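You operate a simulated robot arm through the tools that you are given. There is no shell and no other tool. Be economical: measure what you need, move in short steps, check, and stop when the job is done.

You are at the controls of a simulated two-armed robot. One attempt, no reset.

## Task
Set the controls near the top of the desk. At the end: the yellow card from the top of the desk is in the cards drawer; the weekday slider is set to sun; the window blind is set to down; the calendar knob is turned to jul; the blue cloth from the top of the desk is on the top of the basin cabinet; the window vent is set to open; the hand cream bottle from the top of the desk is on the tin tier of the corner shelf; the volume slider is set to low; the purple drink bottle from the top of the desk is on the top of the basin cabinet; whatever was shut is shut again. Leave all else as you found it, and nothing knocked over (what rides in a drawer may roll over). Set down upright: hand cream bottle, purple drink bottle. The volume slider goes toward x -1.0, y +0.0, z +0.0 (a direction in the base frame), to its stop. The weekday slider goes toward x +0.0, y +0.0, z -1.0 (a direction in the base frame), to its stop.

It is judged by the outcome, as a careful person would: the job done as asked, and still so three seconds after it is handed in. It fails if anything else is knocked over, pushed out of place, dropped, spilled or broken. Flat cloth is picked up by pressing the open fingertips on it (5 to 10 N) and closing them slowly along it; thin cloth reads only 2 to 8 mm in the jaws.

## Robot
Two 7-joint arms with two-finger parallel grippers on one trunk, on a base that drives. Base frame: it is fixed to the floor where the robot stands at the start and does not move with it; the origin is under the middle of the robot, x ahead of it, y to its left, z up. Readings come in m, degrees, newtons and seconds.
The left shoulder is at the start at [0.07, 0.163, 0.97], the right one opposite. With the tool pointing down near the work surface each hand reaches from about 0.36 to 0.88 m from the robot's upright axis, wherever it stands, measured 20 degrees to its own side. Places, roughly: blue cloth [-1.75, 1.25, 0.75]; calendar knob [-0.9, 1.5, 1.1]; cards drawer [-1.6, 1.2, 0.7]; hand cream bottle [-1.25, 1, 0.75]; inside of the cards drawer [-1.6, 1.2, 0.6]; purple drink bottle [-1.25, 1.25, 0.75]; tin tier of the corner shelf (23x35 cm) [-5.36, -1.72, 0.98]; top of the basin cabinet [0.7, -1.3, 0.8]; volume slider [-1.1, 1.3, 0.8]; weekday slider [-1, 1.4, 1.3]; window blind [0.9, 0, 1.9]; window vent [1, 0, 1.8]; yellow card [-1.5, 1.25, 0.75]. Payload 3.43 kg a hand.
The TCP of each hand is the grasp point between the finger pads, 0.034 m short of the fingertips. In the tool frame z runs along the fingers and y along their closing line. Largest opening 0.128 m; finger width 0.024, thickness 0.012; the body of the gripper, 0.048 by 0.13 m, starts 0.096 m behind the TCP.
Orientation is that of the tool frame in the base frame, as a unit quaternion [w, x, y, z]. With the fingers straight down and closing along the base's y, the tool's x points along the base's -x, its y along +y and its z along -z.

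## Interface
- The arms move only by the tool jog_arm. It takes "left_targets", "right_targets" or both (then of equal length, played together; a hand with none holds still); each is a list of rows, each a list of 3 entries, a list of its own where there are three numbers: the shift along the tool's x, y, z in mm, then the turn, a rotation vector about the tool's x, y, z in rad, then the opening in per cent of the stroke, from 0 (shut) to 100 (fully open). In form: [[[x, y, z], [ax, ay, az], fingers], ...]. A call has 1 to 10 rows; each row shifts and turns the commanded pose from where the row before left it, along the tool's axes as they then stand. A row lasts 0.2 s, in which the tool goes at most 0.05 m and 8.6 degrees; a call with a longer step from one row to the next is refused whole, and so is a gripper value outside its range. A pose out of reach is approached as far as the arm can. The call stops where the force on the tool passes 40 N (or 10 N more than at its start, if that is more) or the arm is blocked; 0.2 s more then pass. Each finger travels about 0.153 m/s and halts on what it meets, pressing with about 38 N; the grip force reading is that of the motor and also rises with nothing between the fingers. The clock runs only during rows and for 0.2 s after the last one: add rows that do not move to give the fingers time. It gives the time, the measured TCP pose, the force on the tool (base axes), the opening and the grip force at its end, in the units of the frame above (readings bear some noise), with the torque about the TCP (base axes, N m) and any sound that the robot's microphone picked up, and new pictures: "show" is both (left out), scene, wrist or none (wrist: the cameras of the hands that moved).
- Cameras (640 x 400 px; columns grow to the right, rows downward): "scene" is now at [0.1405, -0.0007, 1.2727]; the picture's right is [-0.11, -0.99, 0.00], its down [0.25, -0.03, -0.97] and it looks along [0.96, -0.11, 0.26] (base axes); focal length 214 px, centre (320, 200). "left" rides on the left gripper at [0.076, 0.011, -0.16] in its tool frame; the picture's right is [-0.15, 0.99, 0.00], its down [-0.88, -0.13, -0.46] and it looks along [-0.45, -0.07, 0.89] (tool axes); focal length 234 px, centre (320, 200). "right" rides on the right gripper at [0.076, -0.011, -0.16] in its tool frame; the picture's right is [0.15, 0.99, 0.00], its down [-0.88, 0.13, -0.46] and it looks along [-0.45, 0.07, 0.89] (tool axes); focal length 234 px, centre (320, 200). There is no depth. A picture from a camera that has moved, and an enlarged one, comes with that camera's place and axes in the base frame and with its lens. The place of the scene camera against the robot may be out by one fixed shift of up to 0.018 m in any direction.
- lift_body(by): slides the trunk up (or, below 0, down) by that many m; the arms and the scene camera ride with it, the base frame stays. It gives what a move gives, with no picture.
- steer(legs): drives the robot by 1 to 6 legs, each [ahead, left, turn to the left] in m, m and degrees, along the robot's own axes; the way and the turn of a leg run together, so that a leg with both is an arc; at most 1.5 m and 180 degrees a leg. The arms and the cameras ride along, it lands a little off, and it stops where it bumps. It gives what a move gives, and a new picture of the scene camera.
- turn_head(pan, tilt): turns the head with the scene camera to pan (to the left, within 86 degrees either way) and tilt (down, from -29 to 69), counted from straight ahead of the robot. It gives what a move gives, and a new picture of the scene camera.
- close_up(camera, box): a new picture of the part [left, top, right, bottom] of that camera's present view, enlarged. It takes no simulated time.
- hand_in(): hands the job in; it is judged then, once.

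Work in short steps. Places have to be worked out from the pictures, the camera data and where the tool is seen: move nearer, look again, correct. Check each grasp and each placing, and mend what went wrong. You have 217 turns and 260 pictures in all, those below and enlarged ones among them. Open the grippers and draw the arms clear of the work before you hand the job in, unless the task says otherwise.

The tools are called after "Request:" as name(argument=value, ...) on one line, values as JSON. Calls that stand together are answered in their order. jog_arm: Moves the arms, as the interface text tells. Its arguments: {"type":"object","properties":{"left_targets":{"type":"array","items":{"type":"array"}},"right_targets":{"type":"array","items":{"type":"array"}},"show":{"type":"string","enum":["both","scene","wrist","none"]}},"required":[]} The other tools are called the same way: lift_body (by) slides the trunk up or down; steer (legs) drives the base; turn_head (pan, tilt) turns the head that bears the scene camera; close_up (camera, box) takes an enlarged picture of a part of a camera's view; hand_in () hands the job in.

At the start:

```text
t: 0.0
left_ee_pos: [0.6699, 0.2668, 0.9987]
left_ee_rot: [0.0, 0.0, 1.0, -0.001]
left_ft_force: [-0.5, 0.7, 0.5]
left_ft_torque: [0.02, -0.02, 0.0]
left_grip_width: 0.1279
left_gripper_force: 0.0
right_ee_pos: [0.5068, -0.2914, 1.149]
right_ee_rot: [0.001, 0.0, 1.0, 0.0]
right_ft_force: [-0.3, 0.2, -0.9]
right_ft_torque: [-0.02, 0.01, -0.01]
right_grip_width: 0.1278
right_gripper_force: 0.1
trunk travel left (down, up): [-0.45, 0.49]
robot x, y, heading: [0.0009, -0.0027, 0.2]
head pan, tilt: [-6.6, -14.8]
```

scene: 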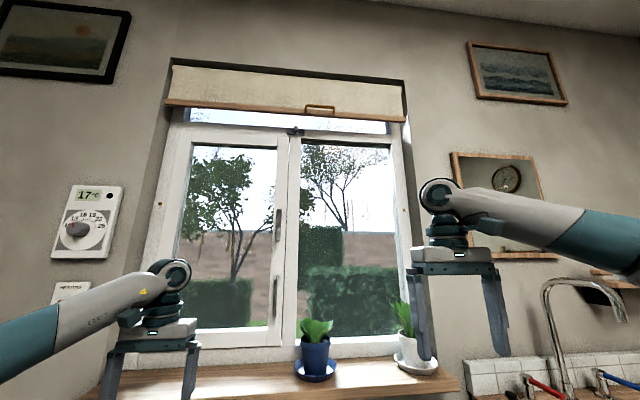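
right: 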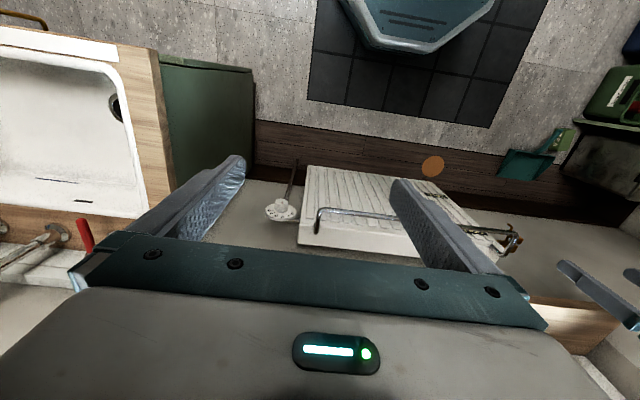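
left: 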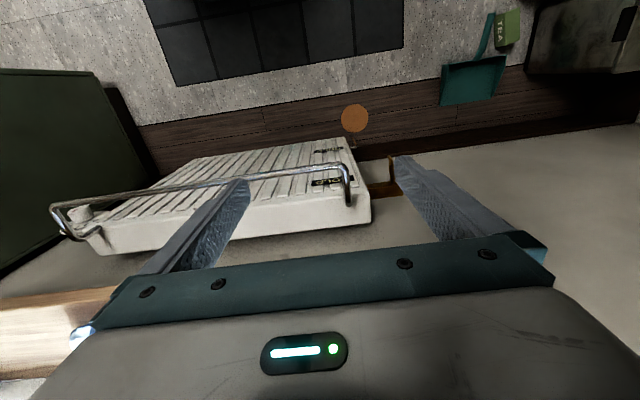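

The window with blind and vent is right ahead. I take an enlarged look at the blind's handle and vent.

Request:
close_up(camera="scene", box=[160, 60, 420, 222])

Request:
turn_head(pan=0, tilt=-29)

```text
2.46 times, centred on (290, 141) of scene
camera zoom: at [0.1405, -0.0007, 1.2727], right [-0.11, -0.99, 0.0], down [0.25, -0.03, -0.97], along [0.96, -0.11, 0.26], focal length 528 px, centre (394, 345)
```

zoom: 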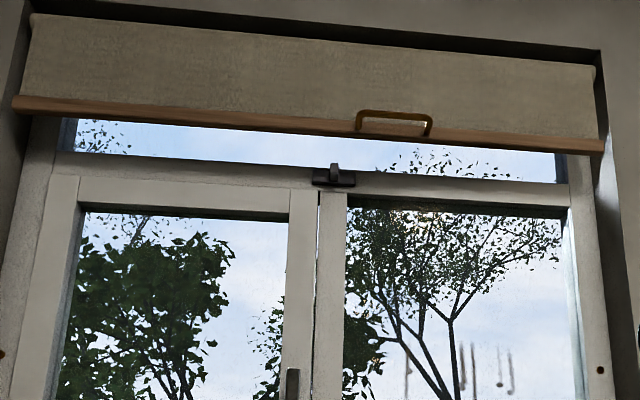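

```text
t: 0.8
left_ee_pos: [0.6698, 0.2675, 0.9996]
left_ee_rot: [0.0, 0.001, 1.0, 0.0]
left_ft_force: [0.3, 0.6, -0.3]
left_ft_torque: [0.02, 0.0, -0.01]
left_grip_width: 0.1279
left_gripper_force: 0.1
right_ee_pos: [0.5072, -0.2924, 1.1496]
right_ee_rot: [0.0, 0.0, 1.0, 0.0]
right_ft_force: [0.4, -0.4, 0.2]
right_ft_torque: [-0.01, 0.0, 0.02]
right_grip_width: 0.128
right_gripper_force: 0.0
trunk travel left (down, up): [-0.45, 0.49]
robot x, y, heading: [0.0006, 0.0033, 0.2]
head pan, tilt: [0.0, -28.6]
camera scene: at [0.1275, 0.0085, 1.2906], right [0.0, -1.0, 0.0], down [0.48, 0.0, -0.88], along [0.88, 0.0, 0.48], focal length 214 px, centre (320, 200)
```

scene: 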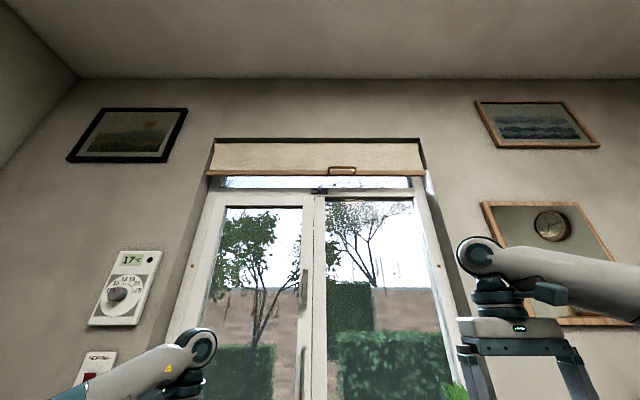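

The blind handle looks to be at about (0.90,-0.09,1.86), the vent latch about (1.0,0.02,1.82). I raise the trunk to see them nearer.

Request:
lift_body(by=0.45)

Request:
turn_head(pan=0, tilt=0)

Request:
close_up(camera="scene", box=[260, 120, 400, 207])

```text
refused: 0.45 is not a number from -0.4 to 0.4
```

```text
t: 1.7
left_ee_pos: [0.6709, 0.2665, 1.0008]
left_ee_rot: [0.001, 0.0, 1.0, 0.0]
left_ft_force: [-0.3, 0.5, -0.3]
left_ft_torque: [-0.02, 0.0, 0.03]
left_grip_width: 0.1279
left_gripper_force: 0.1
right_ee_pos: [0.5067, -0.292, 1.1494]
right_ee_rot: [0.0, 0.0, 1.0, 0.0]
right_ft_force: [0.3, -0.3, 0.5]
right_ft_torque: [0.01, 0.0, -0.01]
right_grip_width: 0.128
right_gripper_force: 0.1
trunk travel left (down, up): [-0.45, 0.49]
robot x, y, heading: [0.0003, 0.0022, -0.1]
head pan, tilt: [0.0, 0.0]
camera scene: at [0.1504, 0.0085, 1.2506], right [0.0, -1.0, 0.0], down [0.0, 0.0, -1.0], along [1.0, 0.0, 0.0], focal length 214 px, centre (320, 200)
```

scene: 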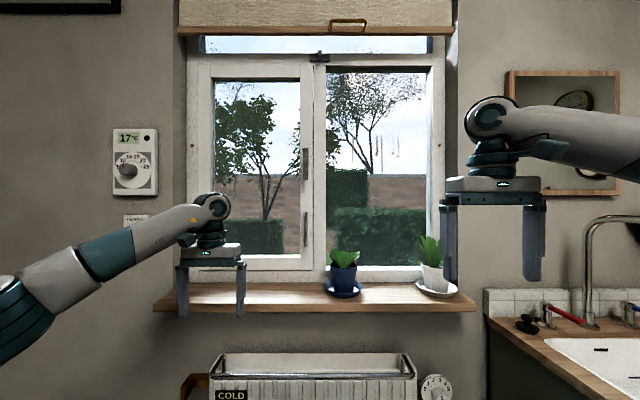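

```text
4.57 times, centred on (330, 164) of scene
camera zoom: at [0.1504, 0.0085, 1.2506], right [0.0, -1.0, 0.0], down [0.0, 0.0, -1.0], along [1.0, 0.0, 0.0], focal length 980 px, centre (274, 367)
```

zoom: 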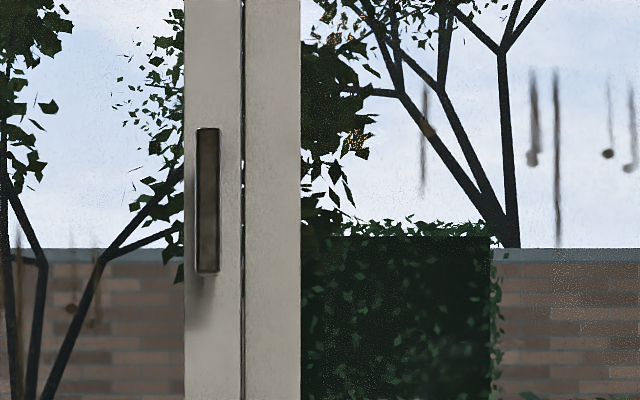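

The latch is at the transom above the sashes. I raise the trunk by 0.4 and look.

Request:
lift_body(by=0.4)

Request:
close_up(camera="scene", box=[180, 60, 460, 235])

Request:
close_up(camera="scene", box=[280, 110, 360, 160])

```text
t: 5.5
left_ee_pos: [0.6706, 0.2671, 1.3991]
left_ee_rot: [0.0, 0.0, 1.0, 0.0]
left_ft_force: [-0.1, 0.1, -0.5]
left_ft_torque: [-0.03, 0.0, -0.01]
left_grip_width: 0.1279
left_gripper_force: 0.1
right_ee_pos: [0.5062, -0.2928, 1.5498]
right_ee_rot: [0.0, 0.0, 1.0, 0.0]
right_ft_force: [-0.6, 0.7, 0.6]
right_ft_torque: [-0.01, -0.03, 0.01]
right_grip_width: 0.128
right_gripper_force: 0.0
trunk travel left (down, up): [-0.85, 0.09]
robot x, y, heading: [0.0034, -0.0012, -0.0]
head pan, tilt: [0.0, 0.0]
```

```text
2.29 times, centred on (320, 148) of scene
camera zoom: at [0.1506, 0.0085, 1.6505], right [0.0, -1.0, 0.0], down [0.0, 0.0, -1.0], along [1.0, 0.0, 0.0], focal length 490 px, centre (320, 320)
```

zoom: 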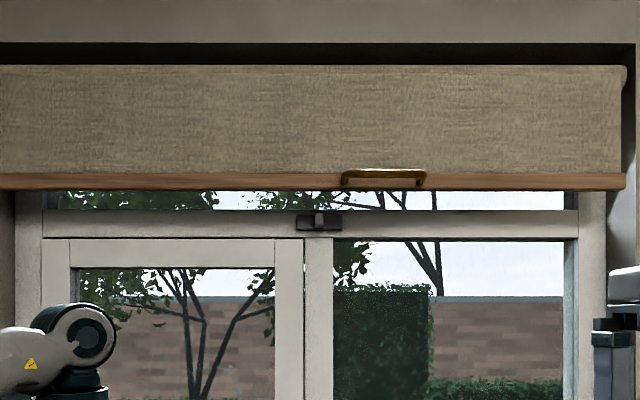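

```text
8.00 times, centred on (320, 135) of scene
camera zoom: at [0.1506, 0.0085, 1.6505], right [0.0, -1.0, 0.0], down [0.0, 0.0, -1.0], along [1.0, 0.0, 0.0], focal length 1716 px, centre (320, 720)
```

zoom: 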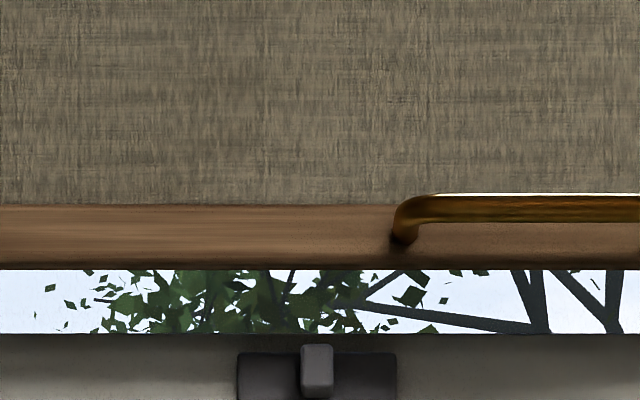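

Vent latch resolves to about (1.01, 0.01, 1.825), blind handle bar to (0.90, -0.09, 1.874). I turn the right hand to point ahead to inspect the latch with its camera.

Request:
jog_arm(right_targets=[[[0, 0, 0], [0, -0.15, 0], 50], [[0, 0, 0], [0, -0.15, 0], 50], [[0, 0, 0], [0, -0.15, 0], 50], [[0, 0, 0], [0, -0.15, 0], 50], [[0, 0, 0], [0, -0.15, 0], 50], [[0, 0, 0], [0, -0.15, 0], 50], [[0, 0, 0], [0, -0.15, 0], 50], [[0, 0, 0], [0, -0.15, 0], 50], [[0, 0, 0], [0, -0.15, 0], 50], [[0, 0, 0], [0, -0.15, 0], 50]], show="none")

Request:
lift_body(by=0.09)

```text
t: 7.7
left_ee_pos: [0.6711, 0.2658, 1.3997]
left_ee_rot: [0.0, 0.0, 1.0, 0.0]
left_ft_force: [0.0, -0.4, -1.2]
left_ft_torque: [0.01, 0.0, -0.03]
left_grip_width: 0.1281
left_gripper_force: 0.1
right_ee_pos: [0.5242, -0.2976, 1.5665]
right_ee_rot: [0.682, 0.0, 0.732, 0.001]
right_ft_force: [0.4, -0.2, -0.2]
right_ft_torque: [-0.01, -0.02, 0.06]
right_grip_width: 0.064
right_gripper_force: 0.0
right hand out of reach, approached as far as the arm can: row 10
trunk travel left (down, up): [-0.85, 0.09]
robot x, y, heading: [0.0023, -0.0008, 0.1]
head pan, tilt: [0.0, 0.0]
```

```text
t: 9.0
left_ee_pos: [0.6713, 0.2678, 1.4892]
left_ee_rot: [0.0, 0.0, 1.0, 0.0]
left_ft_force: [1.2, -0.1, 0.1]
left_ft_torque: [0.0, 0.01, -0.01]
left_grip_width: 0.128
left_gripper_force: 0.1
right_ee_pos: [0.5244, -0.2964, 1.6571]
right_ee_rot: [0.68, 0.0, 0.733, 0.0]
right_ft_force: [1.4, 0.4, 0.1]
right_ft_torque: [-0.04, 0.01, -0.01]
right_grip_width: 0.0638
right_gripper_force: 0.1
trunk travel left (down, up): [-0.94, 0.0]
robot x, y, heading: [-0.0019, 0.0009, -0.0]
head pan, tilt: [0.0, 0.0]
```

Now I bring the right hand to about (0.75, -0.05, 1.70), under and before the latch.

Request:
jog_arm(right_targets=[[[-6, 35, 32], [0, 0, 0], 50], [[-6, 35, 32], [0, 0, 0], 50], [[-6, 35, 32], [0, 0, 0], 50], [[-6, 35, 32], [0, -0.07, 0], 50], [[-6, 35, 32], [0, 0, 0], 50], [[-6, 35, 32], [0, 0, 0], 50], [[-6, 35, 32], [0, 0, 0], 50]], show="both")

```text
t: 10.6
left_ee_pos: [0.673, 0.2692, 1.4881]
left_ee_rot: [0.001, 0.0, 1.0, 0.0]
left_ft_force: [0.0, 0.5, 0.0]
left_ft_torque: [-0.07, 0.05, -0.01]
left_grip_width: 0.128
left_gripper_force: 0.0
right_ee_pos: [0.7509, -0.0487, 1.6886]
right_ee_rot: [0.706, 0.0, 0.709, -0.002]
right_ft_force: [-0.3, -0.2, 0.5]
right_ft_torque: [0.05, 0.02, -0.04]
right_grip_width: 0.064
right_gripper_force: 0.1
trunk travel left (down, up): [-0.94, 0.0]
robot x, y, heading: [0.002, 0.0017, 0.1]
head pan, tilt: [0.0, 0.0]
camera scene: at [0.1514, 0.0116, 1.7404], right [0.0, -1.0, 0.0], down [0.0, 0.0, -1.0], along [1.0, 0.0, 0.0], focal length 214 px, centre (320, 200)
camera right: at [0.5917, -0.0595, 1.6133], right [0.0, 0.99, -0.15], down [-0.45, 0.13, 0.88], along [0.89, 0.07, 0.45], focal length 234 px, centre (320, 200)
```

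scene: 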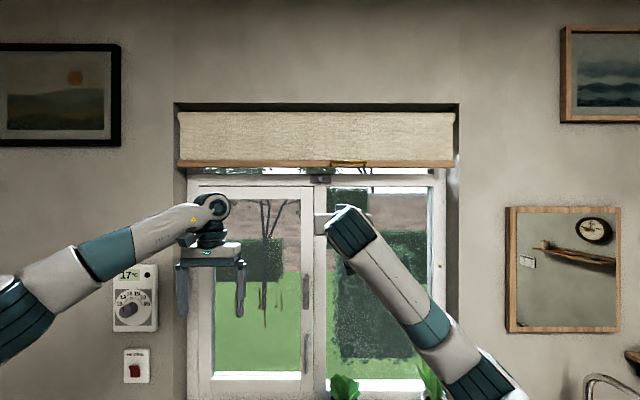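
right: 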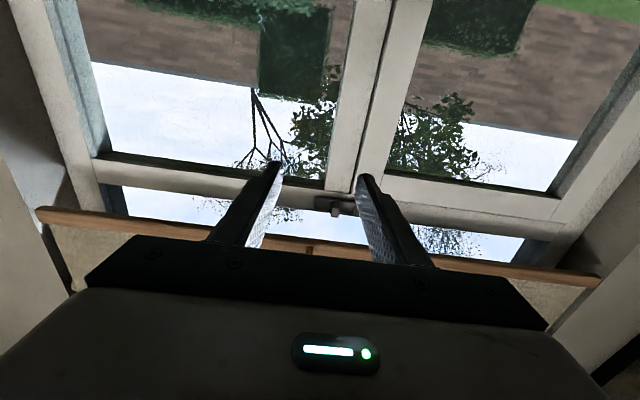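

Request:
close_up(camera="right", box=[280, 165, 400, 240])

Request:
close_up(camera="scene", box=[170, 95, 470, 283])

```text
5.33 times, centred on (340, 202) of right
camera zoom: at [0.5917, -0.0595, 1.6133], right [0.0, 0.99, -0.15], down [-0.45, 0.13, 0.88], along [0.89, 0.07, 0.45], focal length 1249 px, centre (213, 187)
```

zoom: 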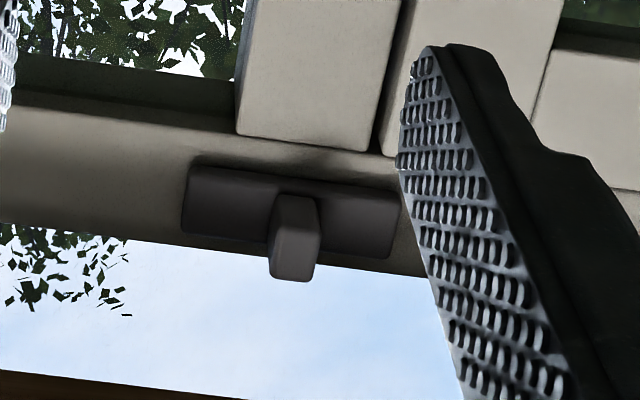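

```text
2.13 times, centred on (320, 189) of scene
camera zoom: at [0.1514, 0.0116, 1.7404], right [0.0, -1.0, 0.0], down [0.0, 0.0, -1.0], along [1.0, 0.0, 0.0], focal length 456 px, centre (320, 223)
```

zoom: 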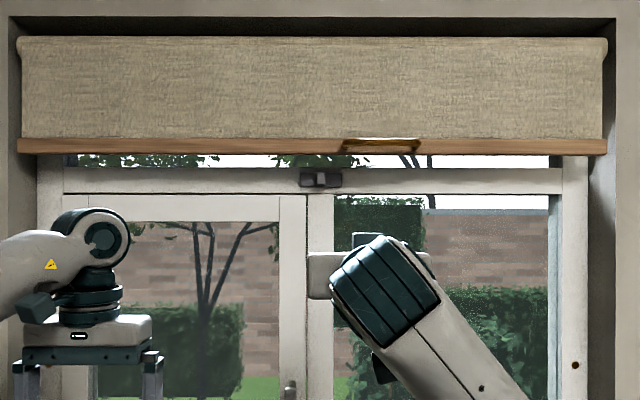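

The latch is a tab on a plate about 8 cm wide. I bring the open fingers in front of it at (0.90, 0.008, 1.82).

Request:
jog_arm(right_targets=[[[-26, 11, 30], [0, 0, 0], 40], [[-26, 11, 30], [0, 0, 0], 40], [[-26, 11, 30], [0, 0, 0], 40], [[-26, 11, 30], [0, 0, 0], 40], [[-26, 12, 30], [0, 0, 0], 40]], show="wrist")

Request:
close_up(camera="right", box=[220, 120, 420, 245])

```text
t: 11.8
left_ee_pos: [0.6705, 0.2697, 1.49]
left_ee_rot: [0.0, 0.0, 1.0, -0.002]
left_ft_force: [0.9, -1.1, 0.4]
left_ft_torque: [-0.03, 0.0, -0.02]
left_grip_width: 0.128
left_gripper_force: 0.1
right_ee_pos: [0.8997, 0.0084, 1.8208]
right_ee_rot: [0.706, -0.002, 0.708, 0.001]
right_ft_force: [0.2, -0.5, -0.2]
right_ft_torque: [0.02, -0.03, -0.03]
right_grip_width: 0.0512
right_gripper_force: 0.0
trunk travel left (down, up): [-0.94, 0.0]
robot x, y, heading: [0.0014, 0.0034, -0.2]
head pan, tilt: [0.0, 0.0]
camera right: at [0.7397, -0.0033, 1.7461], right [0.0, 0.99, -0.15], down [-0.45, 0.13, 0.88], along [0.89, 0.07, 0.45], focal length 234 px, centre (320, 200)
```

right: 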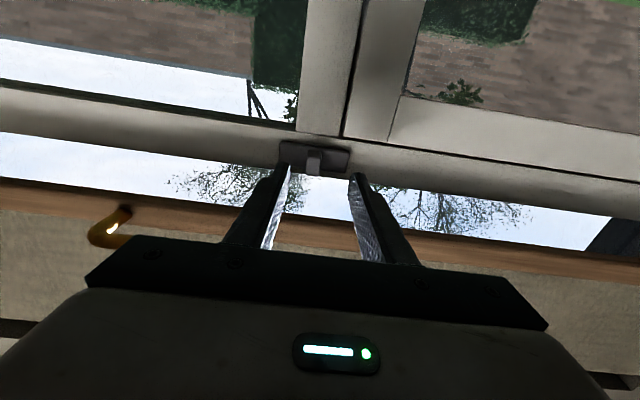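

```text
3.20 times, centred on (320, 182) of right
camera zoom: at [0.7397, -0.0033, 1.7461], right [0.0, 0.99, -0.15], down [-0.45, 0.13, 0.88], along [0.89, 0.07, 0.45], focal length 749 px, centre (320, 256)
```

zoom: 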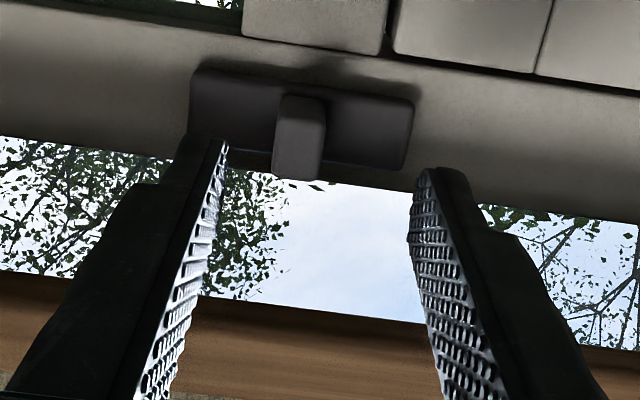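

The tab is near y=0.003, z≈1.83. I shift over and slide forward so that the fingers straddle it.

Request:
jog_arm(right_targets=[[[-9, -6, 0], [0, 0, 0], 40], [[0, 0, 20], [0, 0, 0], 40], [[0, 0, 15], [0, 0, 0], 40], [[0, 0, 10], [0, 0, 0], 40]], show="none")

Request:
close_up(camera="right", box=[220, 100, 420, 225])

```text
t: 12.8
left_ee_pos: [0.6705, 0.2673, 1.4893]
left_ee_rot: [0.0, 0.001, 1.0, -0.001]
left_ft_force: [0.2, 0.5, 0.5]
left_ft_torque: [0.0, -0.04, -0.03]
left_grip_width: 0.1281
left_gripper_force: 0.1
right_ee_pos: [0.9388, -0.0054, 1.8253]
right_ee_rot: [0.706, 0.0, 0.708, 0.0]
right_ft_force: [0.0, -0.6, 0.5]
right_ft_torque: [0.02, -0.02, 0.02]
right_grip_width: 0.0512
right_gripper_force: 0.0
right hand out of reach, approached as far as the arm can: row 4
trunk travel left (down, up): [-0.94, 0.0]
robot x, y, heading: [0.0019, 0.0022, -0.1]
head pan, tilt: [0.0, 0.0]
```

```text
3.20 times, centred on (320, 162) of right
camera zoom: at [0.7791, -0.0163, 1.7503], right [0.0, 0.99, -0.15], down [-0.45, 0.13, 0.88], along [0.89, 0.07, 0.45], focal length 749 px, centre (320, 320)
```

zoom: 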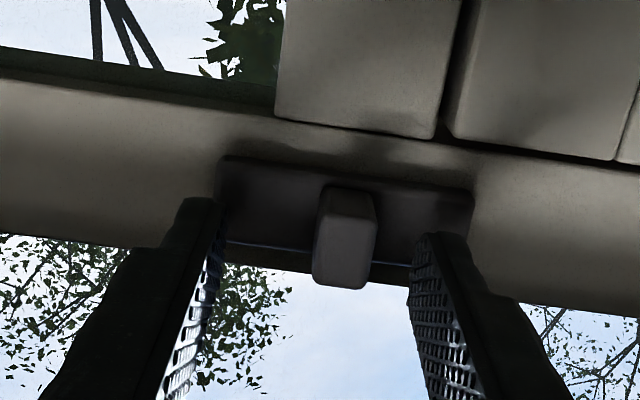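

The arm is at its reach limit. I draw the hand back 80 mm and drive 0.12 m nearer.

Request:
jog_arm(right_targets=[[[0, 0, -40], [0, 0, 0], 40], [[0, 0, -40], [0, 0, 0], 40], [[0, 0, -40], [0, 0, 0], 40]], show="none")

Request:
steer(legs=[[0.12, 0, 0]])

```text
t: 13.6
left_ee_pos: [0.6668, 0.2672, 1.4926]
left_ee_rot: [0.002, 0.0, 1.0, 0.0]
left_ft_force: [0.5, 0.5, 0.0]
left_ft_torque: [0.02, -0.03, -0.01]
left_grip_width: 0.1281
left_gripper_force: 0.1
right_ee_pos: [0.8137, -0.0056, 1.8255]
right_ee_rot: [0.706, -0.001, 0.708, 0.001]
right_ft_force: [-0.4, 0.6, -0.5]
right_ft_torque: [0.05, 0.04, 0.0]
right_grip_width: 0.0512
right_gripper_force: 0.0
trunk travel left (down, up): [-0.94, 0.0]
robot x, y, heading: [-0.0005, 0.002, -0.1]
head pan, tilt: [0.0, 0.0]
```

```text
t: 14.8
left_ee_pos: [0.7807, 0.268, 1.4933]
left_ee_rot: [0.002, 0.0, 1.0, -0.001]
left_ft_force: [-1.0, 0.4, -0.1]
left_ft_torque: [-0.01, -0.08, 0.02]
left_grip_width: 0.1278
left_gripper_force: 0.0
right_ee_pos: [0.9277, -0.0049, 1.8289]
right_ee_rot: [0.707, -0.002, 0.707, 0.002]
right_ft_force: [-0.4, -0.3, -0.3]
right_ft_torque: [-0.02, 0.04, -0.02]
right_grip_width: 0.0513
right_gripper_force: 0.1
trunk travel left (down, up): [-0.94, 0.0]
robot x, y, heading: [0.1135, 0.0022, 0.3]
head pan, tilt: [0.0, 0.0]
camera scene: at [0.2606, 0.0088, 1.7414], right [0.0, -1.0, 0.0], down [0.0, 0.0, -1.0], along [1.0, 0.0, 0.0], focal length 214 px, centre (320, 200)
```

scene: 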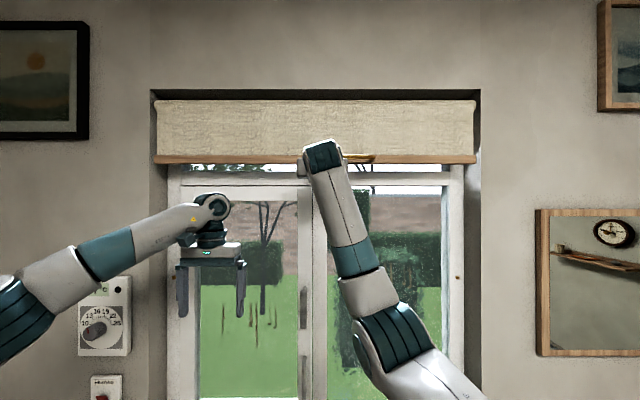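

I move 7 mm left and advance slowly so the fingers straddle the tab.

Request:
jog_arm(right_targets=[[[0, 8, 10], [0, 0, 0], 40], [[0, 0, 15], [0, 0, 0], 40], [[0, 0, 10], [0, 0, 0], 40], [[0, 0, 5], [0, 0, 0], 40]], show="none")

Request:
close_up(camera="right", box=[220, 80, 420, 205])

```text
t: 15.9
left_ee_pos: [0.7792, 0.2674, 1.4943]
left_ee_rot: [0.004, 0.0, 1.0, -0.001]
left_ft_force: [-0.9, 0.1, -0.4]
left_ft_torque: [-0.03, -0.01, -0.02]
left_grip_width: 0.1279
left_gripper_force: 0.0
right_ee_pos: [0.9628, 0.0068, 1.8292]
right_ee_rot: [0.706, -0.001, 0.708, 0.003]
right_ft_force: [-26.3, 0.3, -9.2]
right_ft_torque: [0.27, 0.28, -0.65]
right_grip_width: 0.0512
right_gripper_force: 0.3
trunk travel left (down, up): [-0.94, 0.0]
robot x, y, heading: [0.1159, -0.0039, 0.1]
head pan, tilt: [0.0, 0.0]
stopped in row 4 (right hand): the force on the tool passed its limit at 47 N (the readings are from after the stop); the commanded pose is now the measured one
```

```text
3.20 times, centred on (320, 142) of right
camera zoom: at [0.8041, -0.0048, 1.7543], right [-0.01, 0.99, -0.15], down [-0.46, 0.13, 0.88], along [0.89, 0.07, 0.45], focal length 749 px, centre (320, 384)
```

zoom: 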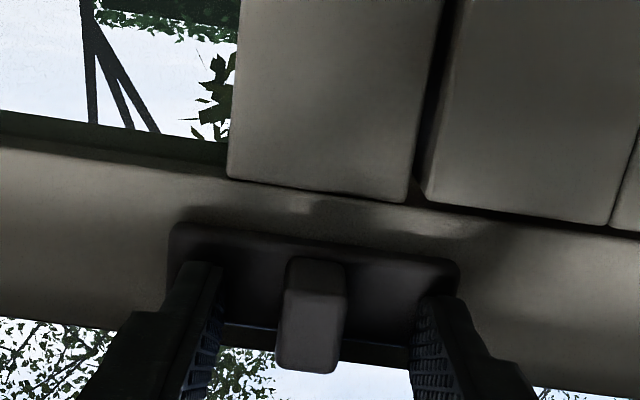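

The fingertips reached the plate with the tab between them. I back off 5 mm and grip the tab.

Request:
jog_arm(right_targets=[[[0, -2, -5], [0, 0, 0], 40], [[0, 0, 0], [0, 0, 0], 20], [[0, 0, 0], [0, 0, 0], 8], [[0, 0, 0], [0, 0, 0], 5]], show="none")

Request:
close_up(camera="right", box=[220, 80, 420, 205])

```text
t: 16.9
left_ee_pos: [0.7822, 0.2675, 1.492]
left_ee_rot: [0.003, 0.001, 1.0, -0.001]
left_ft_force: [0.8, 0.8, -0.3]
left_ft_torque: [-0.02, -0.01, -0.03]
left_grip_width: 0.128
left_gripper_force: 0.1
right_ee_pos: [0.9628, 0.0046, 1.8279]
right_ee_rot: [0.706, -0.001, 0.708, 0.002]
right_ft_force: [-12.1, -0.5, 6.0]
right_ft_torque: [-0.14, -0.11, -0.1]
right_grip_width: 0.0154
right_gripper_force: 44.8
trunk travel left (down, up): [-0.94, 0.0]
robot x, y, heading: [0.1182, 0.001, 0.0]
head pan, tilt: [0.0, 0.0]
```

```text
3.20 times, centred on (320, 142) of right
camera zoom: at [0.8039, -0.0081, 1.7528], right [0.0, 0.99, -0.15], down [-0.45, 0.13, 0.88], along [0.89, 0.07, 0.45], focal length 749 px, centre (320, 384)
```

zoom: 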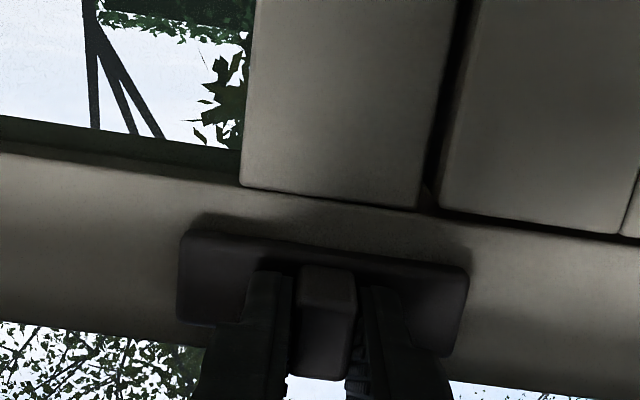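

Tab gripped (15 mm). I try a gentle pull toward the room.

Request:
jog_arm(right_targets=[[[0, 0, -5], [0, 0, 0], 5], [[0, 0, -5], [0, 0, 0], 5], [[0, 0, -5], [0, 0, 0], 5]], show="none")

Request:
close_up(camera="right", box=[220, 80, 420, 205])

```text
t: 17.7
left_ee_pos: [0.7911, 0.2674, 1.4882]
left_ee_rot: [-0.001, 0.0, 1.0, 0.0]
left_ft_force: [-0.2, 0.1, 0.5]
left_ft_torque: [-0.02, 0.0, -0.02]
left_grip_width: 0.128
left_gripper_force: 0.1
right_ee_pos: [0.9595, 0.0016, 1.8231]
right_ee_rot: [0.703, 0.0, 0.711, 0.001]
right_ft_force: [21.1, -0.6, 23.9]
right_ft_torque: [-0.06, -0.57, -0.04]
right_grip_width: 0.0154
right_gripper_force: 45.1
trunk travel left (down, up): [-0.94, 0.0]
robot x, y, heading: [0.1182, -0.0014, 0.3]
head pan, tilt: [0.0, 0.0]
```

```text
3.20 times, centred on (320, 142) of right
camera zoom: at [0.7999, -0.0083, 1.7479], right [0.0, 0.99, -0.15], down [-0.45, 0.13, 0.88], along [0.89, 0.07, 0.44], focal length 749 px, centre (320, 384)
```

zoom: 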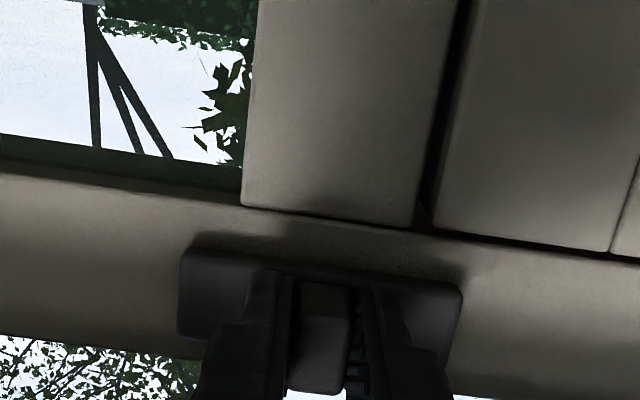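

Pull gives 21 N without motion. I try pushing outward instead.

Request:
jog_arm(right_targets=[[[0, 0, 5], [0, 0, 0], 5], [[-3, 0, 5], [0, 0, 0], 5], [[-2, 0, 5], [0, 0, 0], 5], [[0, 0, 5], [0, 0, 0], 5], [[0, 0, 5], [0, 0, 0], 5]], show="none")

Request:
close_up(camera="right", box=[220, 80, 420, 205])

```text
t: 18.6
left_ee_pos: [0.7813, 0.2662, 1.4927]
left_ee_rot: [0.002, 0.0, 1.0, -0.001]
left_ft_force: [0.1, -0.5, -0.7]
left_ft_torque: [0.0, 0.0, 0.0]
left_grip_width: 0.128
left_gripper_force: 0.1
right_ee_pos: [0.9628, 0.0063, 1.8261]
right_ee_rot: [0.7, -0.003, 0.714, 0.002]
right_ft_force: [-17.9, 0.5, -12.6]
right_ft_torque: [-0.01, -0.96, -0.46]
right_grip_width: 0.0154
right_gripper_force: 45.5
trunk travel left (down, up): [-0.94, 0.0]
robot x, y, heading: [0.1177, -0.0, -0.2]
head pan, tilt: [0.0, 0.0]
stopped in row 4 (right hand): the force on the tool passed its limit at 64 N (the readings are from after the stop); the commanded pose is now the measured one
```

```text
3.20 times, centred on (320, 142) of right
camera zoom: at [0.8026, -0.0051, 1.7538], right [-0.01, 0.99, -0.15], down [-0.44, 0.13, 0.89], along [0.9, 0.07, 0.43], focal length 749 px, centre (320, 384)
```

zoom: 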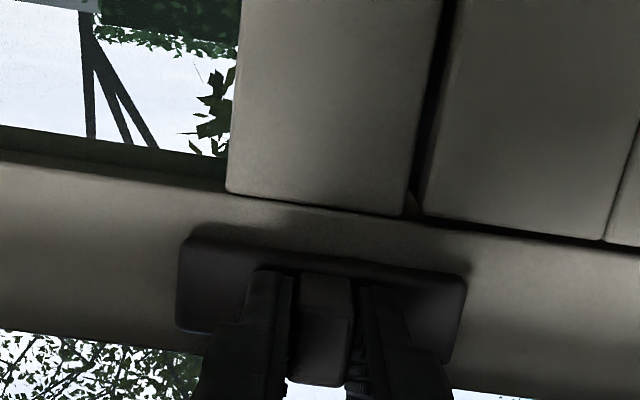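

Not outward. I relax and try sideways, to +y.

Request:
jog_arm(right_targets=[[[-2, 0, -3], [0, 0, 0], 5], [[0, 5, 0], [0, 0, 0], 5], [[0, 5, 0], [0, 0, 0], 5], [[0, 5, 0], [0, 0, 0], 5]], show="none")

Request:
jog_arm(right_targets=[[[0, -5, 0], [0, 0, 0], 5], [[0, -5, 0], [0, 0, 0], 5], [[0, -5, 0], [0, 0, 0], 5], [[0, -5, 0], [0, 0, 0], 5], [[0, -5, 0], [0, 0, 0], 5]], show="none")

```text
t: 19.6
left_ee_pos: [0.7837, 0.2681, 1.4917]
left_ee_rot: [0.002, 0.0, 1.0, 0.0]
left_ft_force: [-0.2, 0.2, -0.2]
left_ft_torque: [-0.02, -0.03, 0.02]
left_grip_width: 0.128
left_gripper_force: 0.0
right_ee_pos: [0.9628, 0.0205, 1.8254]
right_ee_rot: [0.699, -0.001, 0.715, 0.002]
right_ft_force: [-18.5, -0.4, -18.6]
right_ft_torque: [0.09, 1.58, -0.37]
right_grip_width: 0.0157
right_gripper_force: 45.0
trunk travel left (down, up): [-0.94, 0.0]
robot x, y, heading: [0.1148, -0.0004, 0.1]
head pan, tilt: [0.0, 0.0]
```

```text
t: 20.8
left_ee_pos: [0.7826, 0.2729, 1.4907]
left_ee_rot: [0.001, -0.001, 1.0, -0.001]
left_ft_force: [-0.4, 0.2, 0.8]
left_ft_torque: [-0.02, 0.01, 0.04]
left_grip_width: 0.128
left_gripper_force: 0.0
right_ee_pos: [0.9628, 0.0006, 1.8265]
right_ee_rot: [0.699, -0.004, 0.715, 0.002]
right_ft_force: [-22.3, 7.7, -26.6]
right_ft_torque: [0.32, 0.24, -0.38]
right_grip_width: 0.0156
right_gripper_force: 44.7
trunk travel left (down, up): [-0.94, 0.0]
robot x, y, heading: [0.1177, 0.0008, -0.0]
head pan, tilt: [0.0, 0.0]
```

The tab slides freely along y; it appears to have its stop at the start end. I relieve the load and slide it to +y to its stop.

Request:
jog_arm(right_targets=[[[3, 0, -2], [0, 0, 0], 5], [[0, 6, 0], [0, 0, 0], 5], [[0, 6, 0], [0, 0, 0], 5], [[0, 6, 0], [0, 0, 0], 5], [[0, 6, 0], [0, 0, 0], 5], [[0, 6, 0], [0, 0, 0], 5], [[0, 6, 0], [0, 0, 0], 5], [[0, 6, 0], [0, 0, 0], 5], [[0, 6, 0], [0, 0, 0], 5]], show="none")

Request:
close_up(camera="right", box=[180, 60, 460, 235])

```text
t: 22.8
left_ee_pos: [0.7856, 0.2677, 1.4907]
left_ee_rot: [0.001, 0.0, 1.0, -0.001]
left_ft_force: [0.2, 0.2, 0.2]
left_ft_torque: [0.02, 0.02, 0.01]
left_grip_width: 0.128
left_gripper_force: 0.2
right_ee_pos: [0.9632, 0.0426, 1.8255]
right_ee_rot: [0.702, -0.002, 0.712, 0.002]
right_ft_force: [10.0, -1.0, 29.7]
right_ft_torque: [-0.02, -0.67, -0.2]
right_grip_width: 0.0154
right_gripper_force: 45.0
trunk travel left (down, up): [-0.94, 0.0]
robot x, y, heading: [0.1187, 0.0017, 0.1]
head pan, tilt: [0.0, 0.0]
```

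```text
2.29 times, centred on (320, 148) of right
camera zoom: at [0.8025, 0.0309, 1.7526], right [-0.01, 0.99, -0.15], down [-0.44, 0.13, 0.89], along [0.9, 0.07, 0.44], focal length 535 px, centre (320, 320)
```

zoom: 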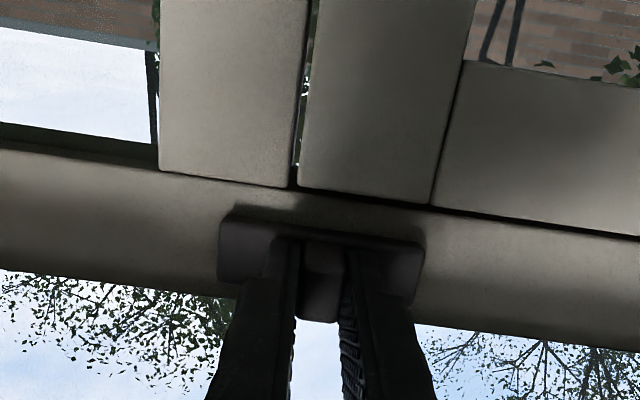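

The whole slide moves along. Keep going +y.

Request:
jog_arm(right_targets=[[[-2, 6, 1], [0, 0, 0], 5], [[0, 6, 0], [0, 0, 0], 5], [[0, 6, 0], [0, 0, 0], 5], [[0, 6, 0], [0, 0, 0], 5], [[0, 6, 0], [0, 0, 0], 5], [[0, 6, 0], [0, 0, 0], 5], [[0, 6, 0], [0, 0, 0], 5], [[0, 6, 0], [0, 0, 0], 5], [[0, 6, 0], [0, 0, 0], 5], [[0, 6, 0], [0, 0, 0], 5]], show="none")

Request:
close_up(camera="right", box=[180, 60, 460, 235])

```text
t: 24.5
left_ee_pos: [0.7809, 0.2578, 1.4938]
left_ee_rot: [0.002, 0.003, 1.0, 0.001]
left_ft_force: [-0.9, 1.1, -0.7]
left_ft_torque: [-0.1, -0.03, 0.0]
left_grip_width: 0.128
left_gripper_force: 0.1
right_ee_pos: [0.964, 0.0631, 1.825]
right_ee_rot: [0.697, 0.01, 0.717, -0.007]
right_ft_force: [-15.3, -33.4, -10.3]
right_ft_torque: [0.11, -0.42, 0.98]
right_grip_width: 0.0157
right_gripper_force: 45.2
trunk travel left (down, up): [-0.94, 0.0]
robot x, y, heading: [0.1151, 0.0013, -0.1]
head pan, tilt: [0.0, 0.0]
stopped in row 8 (right hand): the force on the tool passed its limit at 44 N (the readings are from after the stop); the commanded pose is now the measured one
```

```text
2.29 times, centred on (320, 148) of right
camera zoom: at [0.8014, 0.0561, 1.7545], right [0.02, 0.99, -0.14], down [-0.43, 0.14, 0.89], along [0.9, 0.04, 0.43], focal length 535 px, centre (320, 320)
```

zoom: 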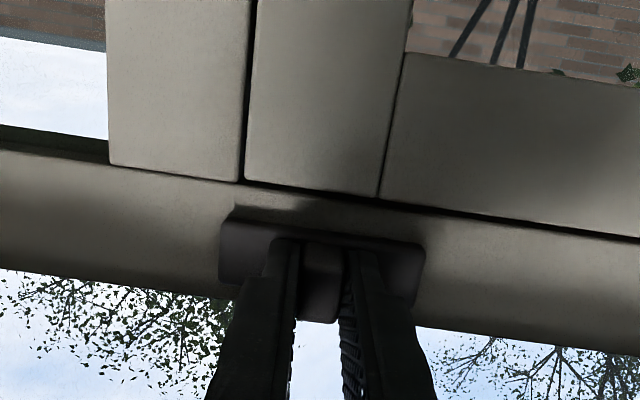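

It stopped at a firm end (y=0.063), ~60 mm from its start. I release and withdraw.

Request:
jog_arm(right_targets=[[[0, -1, 0], [0, 0, 0], 15], [[0, 0, 0], [0, 0, 0], 30], [[0, 0, -20], [0, 0, 0], 30], [[0, 0, -40], [0, 0, 0], 30], [[0, 0, -40], [0, 0, 0], 30]], show="scene")

Request:
close_up(camera="scene", box=[200, 120, 440, 270])

```text
t: 25.7
left_ee_pos: [0.7813, 0.2679, 1.4931]
left_ee_rot: [0.002, -0.001, 1.0, 0.0]
left_ft_force: [-0.9, 0.9, 0.2]
left_ft_torque: [0.02, -0.03, 0.0]
left_grip_width: 0.128
left_gripper_force: 0.0
right_ee_pos: [0.8621, 0.0824, 1.8262]
right_ee_rot: [0.699, 0.0, 0.715, -0.001]
right_ft_force: [-0.4, -0.5, 0.3]
right_ft_torque: [-0.03, 0.06, 0.01]
right_grip_width: 0.0385
right_gripper_force: 0.1
trunk travel left (down, up): [-0.94, 0.0]
robot x, y, heading: [0.118, -0.0006, -0.0]
head pan, tilt: [0.0, 0.0]
camera scene: at [0.2602, 0.0101, 1.7411], right [0.0, -1.0, 0.0], down [0.0, 0.0, -1.0], along [1.0, 0.0, 0.0], focal length 214 px, centre (320, 200)
```

scene: 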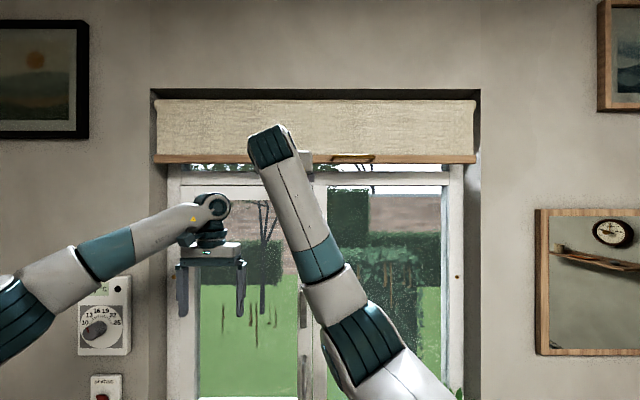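

```text
2.67 times, centred on (320, 195) of scene
camera zoom: at [0.2602, 0.0101, 1.7411], right [0.0, -1.0, 0.0], down [0.0, 0.0, -1.0], along [1.0, 0.0, 0.0], focal length 572 px, centre (320, 213)
```

zoom: 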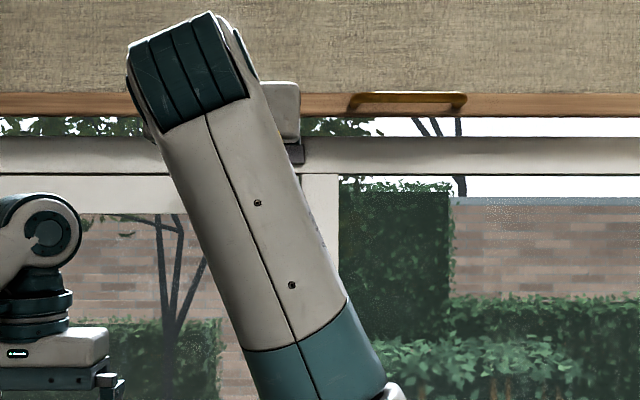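

Now the blind: I retreat a bit, move to y=-0.09 and roll the hand 90° so the fingers close vertically on the handle bar.

Request:
jog_arm(right_targets=[[[0, -20, -35], [0, 0, 0.15], 40], [[0, -20, -30], [0, 0, 0.15], 40], [[0, 0, 0], [0, 0, 0.15], 40], [[0, 0, 0], [0, 0, 0.15], 40], [[0, 0, 0], [0, 0, 0.15], 40], [[0, 0, 0], [0, 0, 0.15], 40], [[0, 0, 0], [0, 0, 0.15], 40], [[0, 0, 0], [0, 0, 0.15], 40], [[0, 0, 0], [0, 0, 0.15], 40], [[0, 0, 0], [0, 0, 0.15], 40]], show="none")

Request:
jog_arm(right_targets=[[[-30, 0, 0], [0, 0, 0.07], 40], [[-30, 0, 0], [0, 0, 0], 40], [[-35, 0, 0], [0, 0, 0], 40], [[-35, 0, 0], [0, 0, 0], 40]], show="both")

```text
t: 27.9
left_ee_pos: [0.7863, 0.2665, 1.4903]
left_ee_rot: [0.0, 0.0, 1.0, 0.0]
left_ft_force: [0.0, 0.7, -0.4]
left_ft_torque: [0.0, 0.02, 0.04]
left_grip_width: 0.1278
left_gripper_force: 0.0
right_ee_pos: [0.8033, 0.0412, 1.8245]
right_ee_rot: [0.511, 0.491, 0.523, 0.474]
right_ft_force: [0.3, -0.1, 0.3]
right_ft_torque: [-0.01, 0.02, 0.0]
right_grip_width: 0.0514
right_gripper_force: 0.1
trunk travel left (down, up): [-0.94, 0.0]
robot x, y, heading: [0.1139, -0.0072, 0.0]
head pan, tilt: [0.0, 0.0]
```

```text
t: 28.9
left_ee_pos: [0.7854, 0.2649, 1.491]
left_ee_rot: [0.0, 0.001, 1.0, 0.0]
left_ft_force: [-0.4, 0.3, -0.4]
left_ft_torque: [0.02, -0.01, 0.0]
left_grip_width: 0.1281
left_gripper_force: 0.1
right_ee_pos: [0.8029, -0.0906, 1.8267]
right_ee_rot: [0.495, 0.508, 0.505, 0.491]
right_ft_force: [-1.3, -0.4, -0.5]
right_ft_torque: [0.0, 0.01, 0.03]
right_grip_width: 0.0516
right_gripper_force: 0.0
trunk travel left (down, up): [-0.94, 0.0]
robot x, y, heading: [0.1145, 0.001, -0.2]
head pan, tilt: [0.0, 0.0]
camera scene: at [0.2661, 0.0063, 1.7405], right [0.0, -1.0, 0.0], down [0.0, 0.0, -1.0], along [1.0, 0.0, 0.0], focal length 214 px, centre (320, 200)
camera right: at [0.6442, -0.0134, 1.8198], right [0.03, 0.15, 0.99], down [-0.46, -0.88, 0.14], along [0.89, -0.46, 0.04], focal length 234 px, centre (320, 200)
```

scene: 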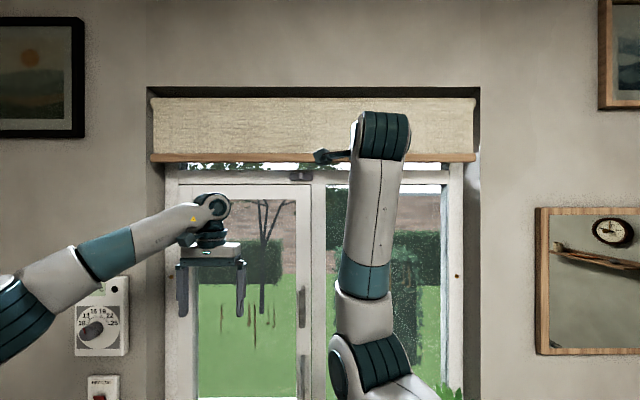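
right: 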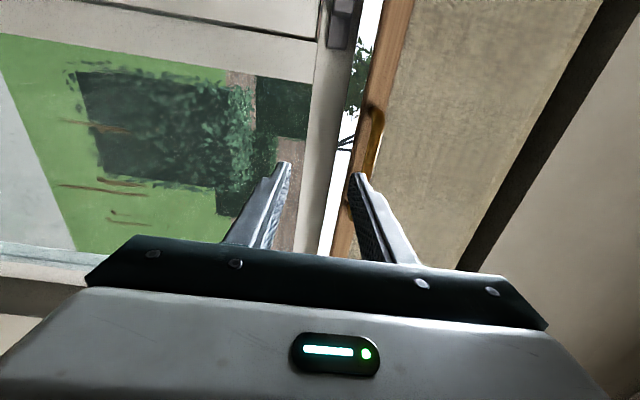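

The handle lies above (picture right = up). I raise the hand 45 mm and advance 50 mm.

Request:
jog_arm(right_targets=[[[0, 23, 0], [0, 0, 0], 40], [[0, 23, 0], [0, 0, 0], 40], [[0, 0, 25], [0, 0, 0], 40], [[0, 0, 15], [0, 0, 0], 40]], show="none")

Request:
close_up(camera="right", box=[200, 50, 480, 225])

```text
t: 29.9
left_ee_pos: [0.7878, 0.2658, 1.4896]
left_ee_rot: [0.0, 0.001, 1.0, -0.001]
left_ft_force: [-0.3, 0.6, -0.2]
left_ft_torque: [-0.02, 0.04, 0.01]
left_grip_width: 0.128
left_gripper_force: 0.1
right_ee_pos: [0.8452, -0.0903, 1.8699]
right_ee_rot: [0.495, 0.508, 0.506, 0.491]
right_ft_force: [0.0, 0.1, 0.7]
right_ft_torque: [0.02, 0.0, 0.01]
right_grip_width: 0.0509
right_gripper_force: 0.0
trunk travel left (down, up): [-0.94, 0.0]
robot x, y, heading: [0.1166, 0.001, -0.2]
head pan, tilt: [0.0, 0.0]
```

```text
2.29 times, centred on (340, 138) of right
camera zoom: at [0.6863, -0.0129, 1.8634], right [0.03, 0.15, 0.99], down [-0.46, -0.88, 0.15], along [0.89, -0.46, 0.04], focal length 535 px, centre (274, 343)
```

zoom: 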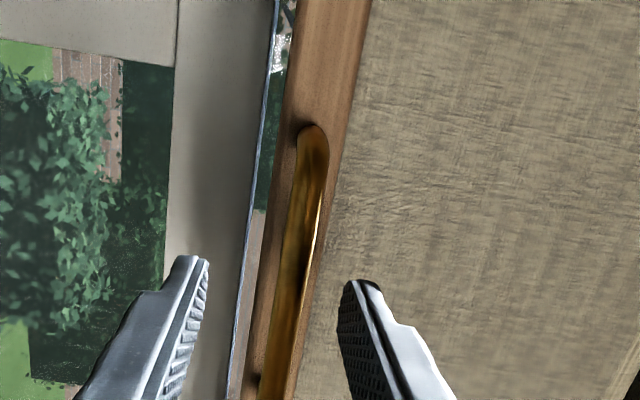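

The bar is centred between the fingers. Advance 35 mm more.

Request:
jog_arm(right_targets=[[[0, 0, 20], [0, 0, 0], 40], [[0, 0, 15], [0, 0, 0], 40]], show="none")

Request:
close_up(camera="right", box=[200, 50, 480, 225])

```text
t: 30.5
left_ee_pos: [0.7887, 0.2655, 1.4901]
left_ee_rot: [0.0, 0.0, 1.0, 0.0]
left_ft_force: [0.5, -0.6, -0.3]
left_ft_torque: [0.01, 0.04, 0.03]
left_grip_width: 0.1279
left_gripper_force: 0.0
right_ee_pos: [0.8811, -0.0899, 1.868]
right_ee_rot: [0.494, 0.51, 0.506, 0.49]
right_ft_force: [-0.3, 0.3, 0.4]
right_ft_torque: [-0.02, 0.01, 0.02]
right_grip_width: 0.0515
right_gripper_force: 0.1
trunk travel left (down, up): [-0.94, 0.0]
robot x, y, heading: [0.1169, 0.0028, -0.2]
head pan, tilt: [0.0, 0.0]
```

```text
2.29 times, centred on (340, 138) of right
camera zoom: at [0.7219, -0.0123, 1.8621], right [0.03, 0.15, 0.99], down [-0.46, -0.88, 0.15], along [0.89, -0.46, 0.04], focal length 535 px, centre (274, 343)
```

zoom: 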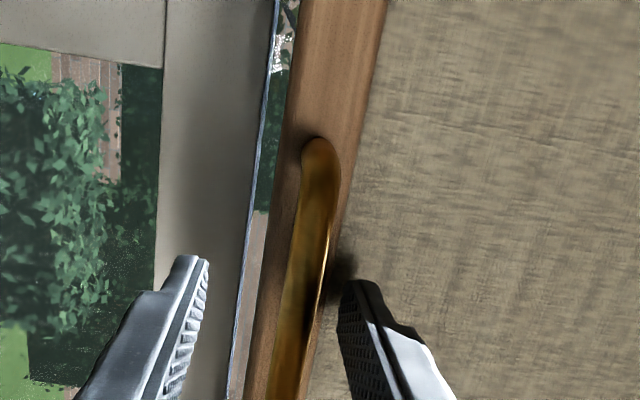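

Fingers straddle the bar. I shift up 5 mm and close.

Request:
jog_arm(right_targets=[[[0, 4, 4], [0, 0, 0], 40], [[0, 0, 0], [0, 0, 0], 20], [[0, 0, 0], [0, 0, 0], 5], [[0, 0, 0], [0, 0, 0], 0]], show="none")

Request:
close_up(camera="right", box=[200, 50, 480, 225])

```text
t: 31.5
left_ee_pos: [0.7869, 0.2647, 1.4899]
left_ee_rot: [0.0, 0.0, 1.0, 0.0]
left_ft_force: [0.5, -0.1, 0.6]
left_ft_torque: [0.01, -0.01, 0.0]
left_grip_width: 0.1279
left_gripper_force: 0.1
right_ee_pos: [0.8824, -0.0911, 1.8735]
right_ee_rot: [0.495, 0.509, 0.506, 0.49]
right_ft_force: [-2.1, -0.4, -2.9]
right_ft_torque: [0.11, 0.04, -0.21]
right_grip_width: 0.0115
right_gripper_force: 44.6
trunk travel left (down, up): [-0.94, 0.0]
robot x, y, heading: [0.1164, -0.0012, 0.2]
head pan, tilt: [0.0, 0.0]
```

```text
2.29 times, centred on (340, 138) of right
camera zoom: at [0.7235, -0.0132, 1.8673], right [0.03, 0.15, 0.99], down [-0.46, -0.88, 0.14], along [0.89, -0.46, 0.04], focal length 535 px, centre (274, 343)
```

zoom: 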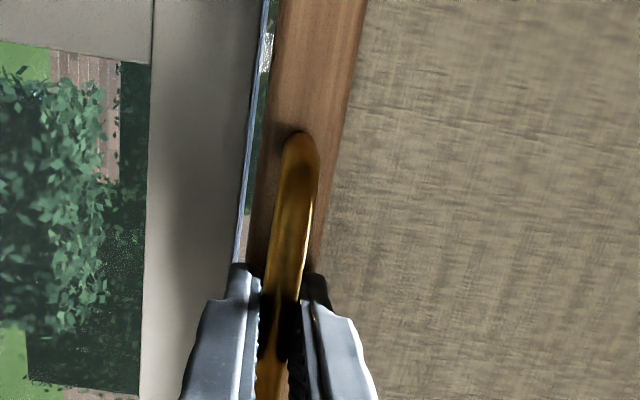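

Handle gripped (11.5 mm). Pull down in a straight line, 0.2 m first.

Request:
jog_arm(right_targets=[[[0, -10, 0], [0, 0, 0], 0], [[0, -20, 0], [0, 0, 0], 0], [[0, -20, 0], [0, 0, 0], 0], [[0, -20, 0], [0, 0, 0], 0], [[0, -20, 0], [0, 0, 0], 0], [[0, -20, 0], [0, 0, 0], 0], [[0, -20, 0], [0, 0, 0], 0], [[0, -20, 0], [0, 0, 0], 0], [[0, -20, 0], [0, 0, 0], 0], [[0, -20, 0], [0, 0, 0], 0]], show="scene")

```text
t: 33.7
left_ee_pos: [0.7908, 0.2652, 1.4876]
left_ee_rot: [0.0, 0.001, 1.0, -0.001]
left_ft_force: [0.2, -0.5, -0.3]
left_ft_torque: [-0.01, -0.01, 0.01]
left_grip_width: 0.1281
left_gripper_force: 0.1
right_ee_pos: [0.8834, -0.0895, 1.681]
right_ee_rot: [0.495, 0.509, 0.506, 0.49]
right_ft_force: [11.7, 1.7, 0.4]
right_ft_torque: [0.22, 0.0, -0.22]
right_grip_width: 0.0114
right_gripper_force: 45.1
trunk travel left (down, up): [-0.94, 0.0]
robot x, y, heading: [0.1153, -0.0047, -0.3]
head pan, tilt: [0.0, 0.0]
camera scene: at [0.2706, 0.0084, 1.7402], right [0.0, -1.0, 0.0], down [0.0, 0.0, -1.0], along [1.0, 0.0, 0.0], focal length 214 px, centre (320, 200)
```

scene: 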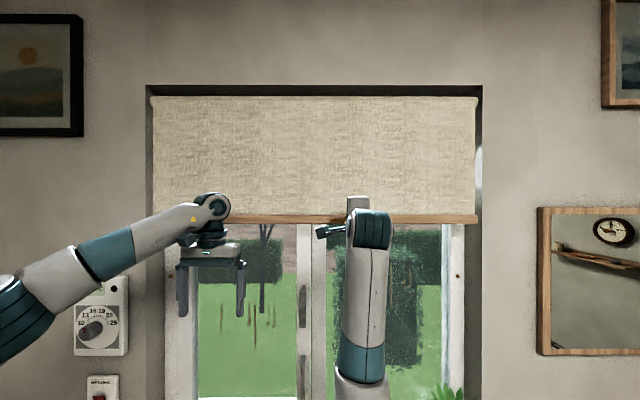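

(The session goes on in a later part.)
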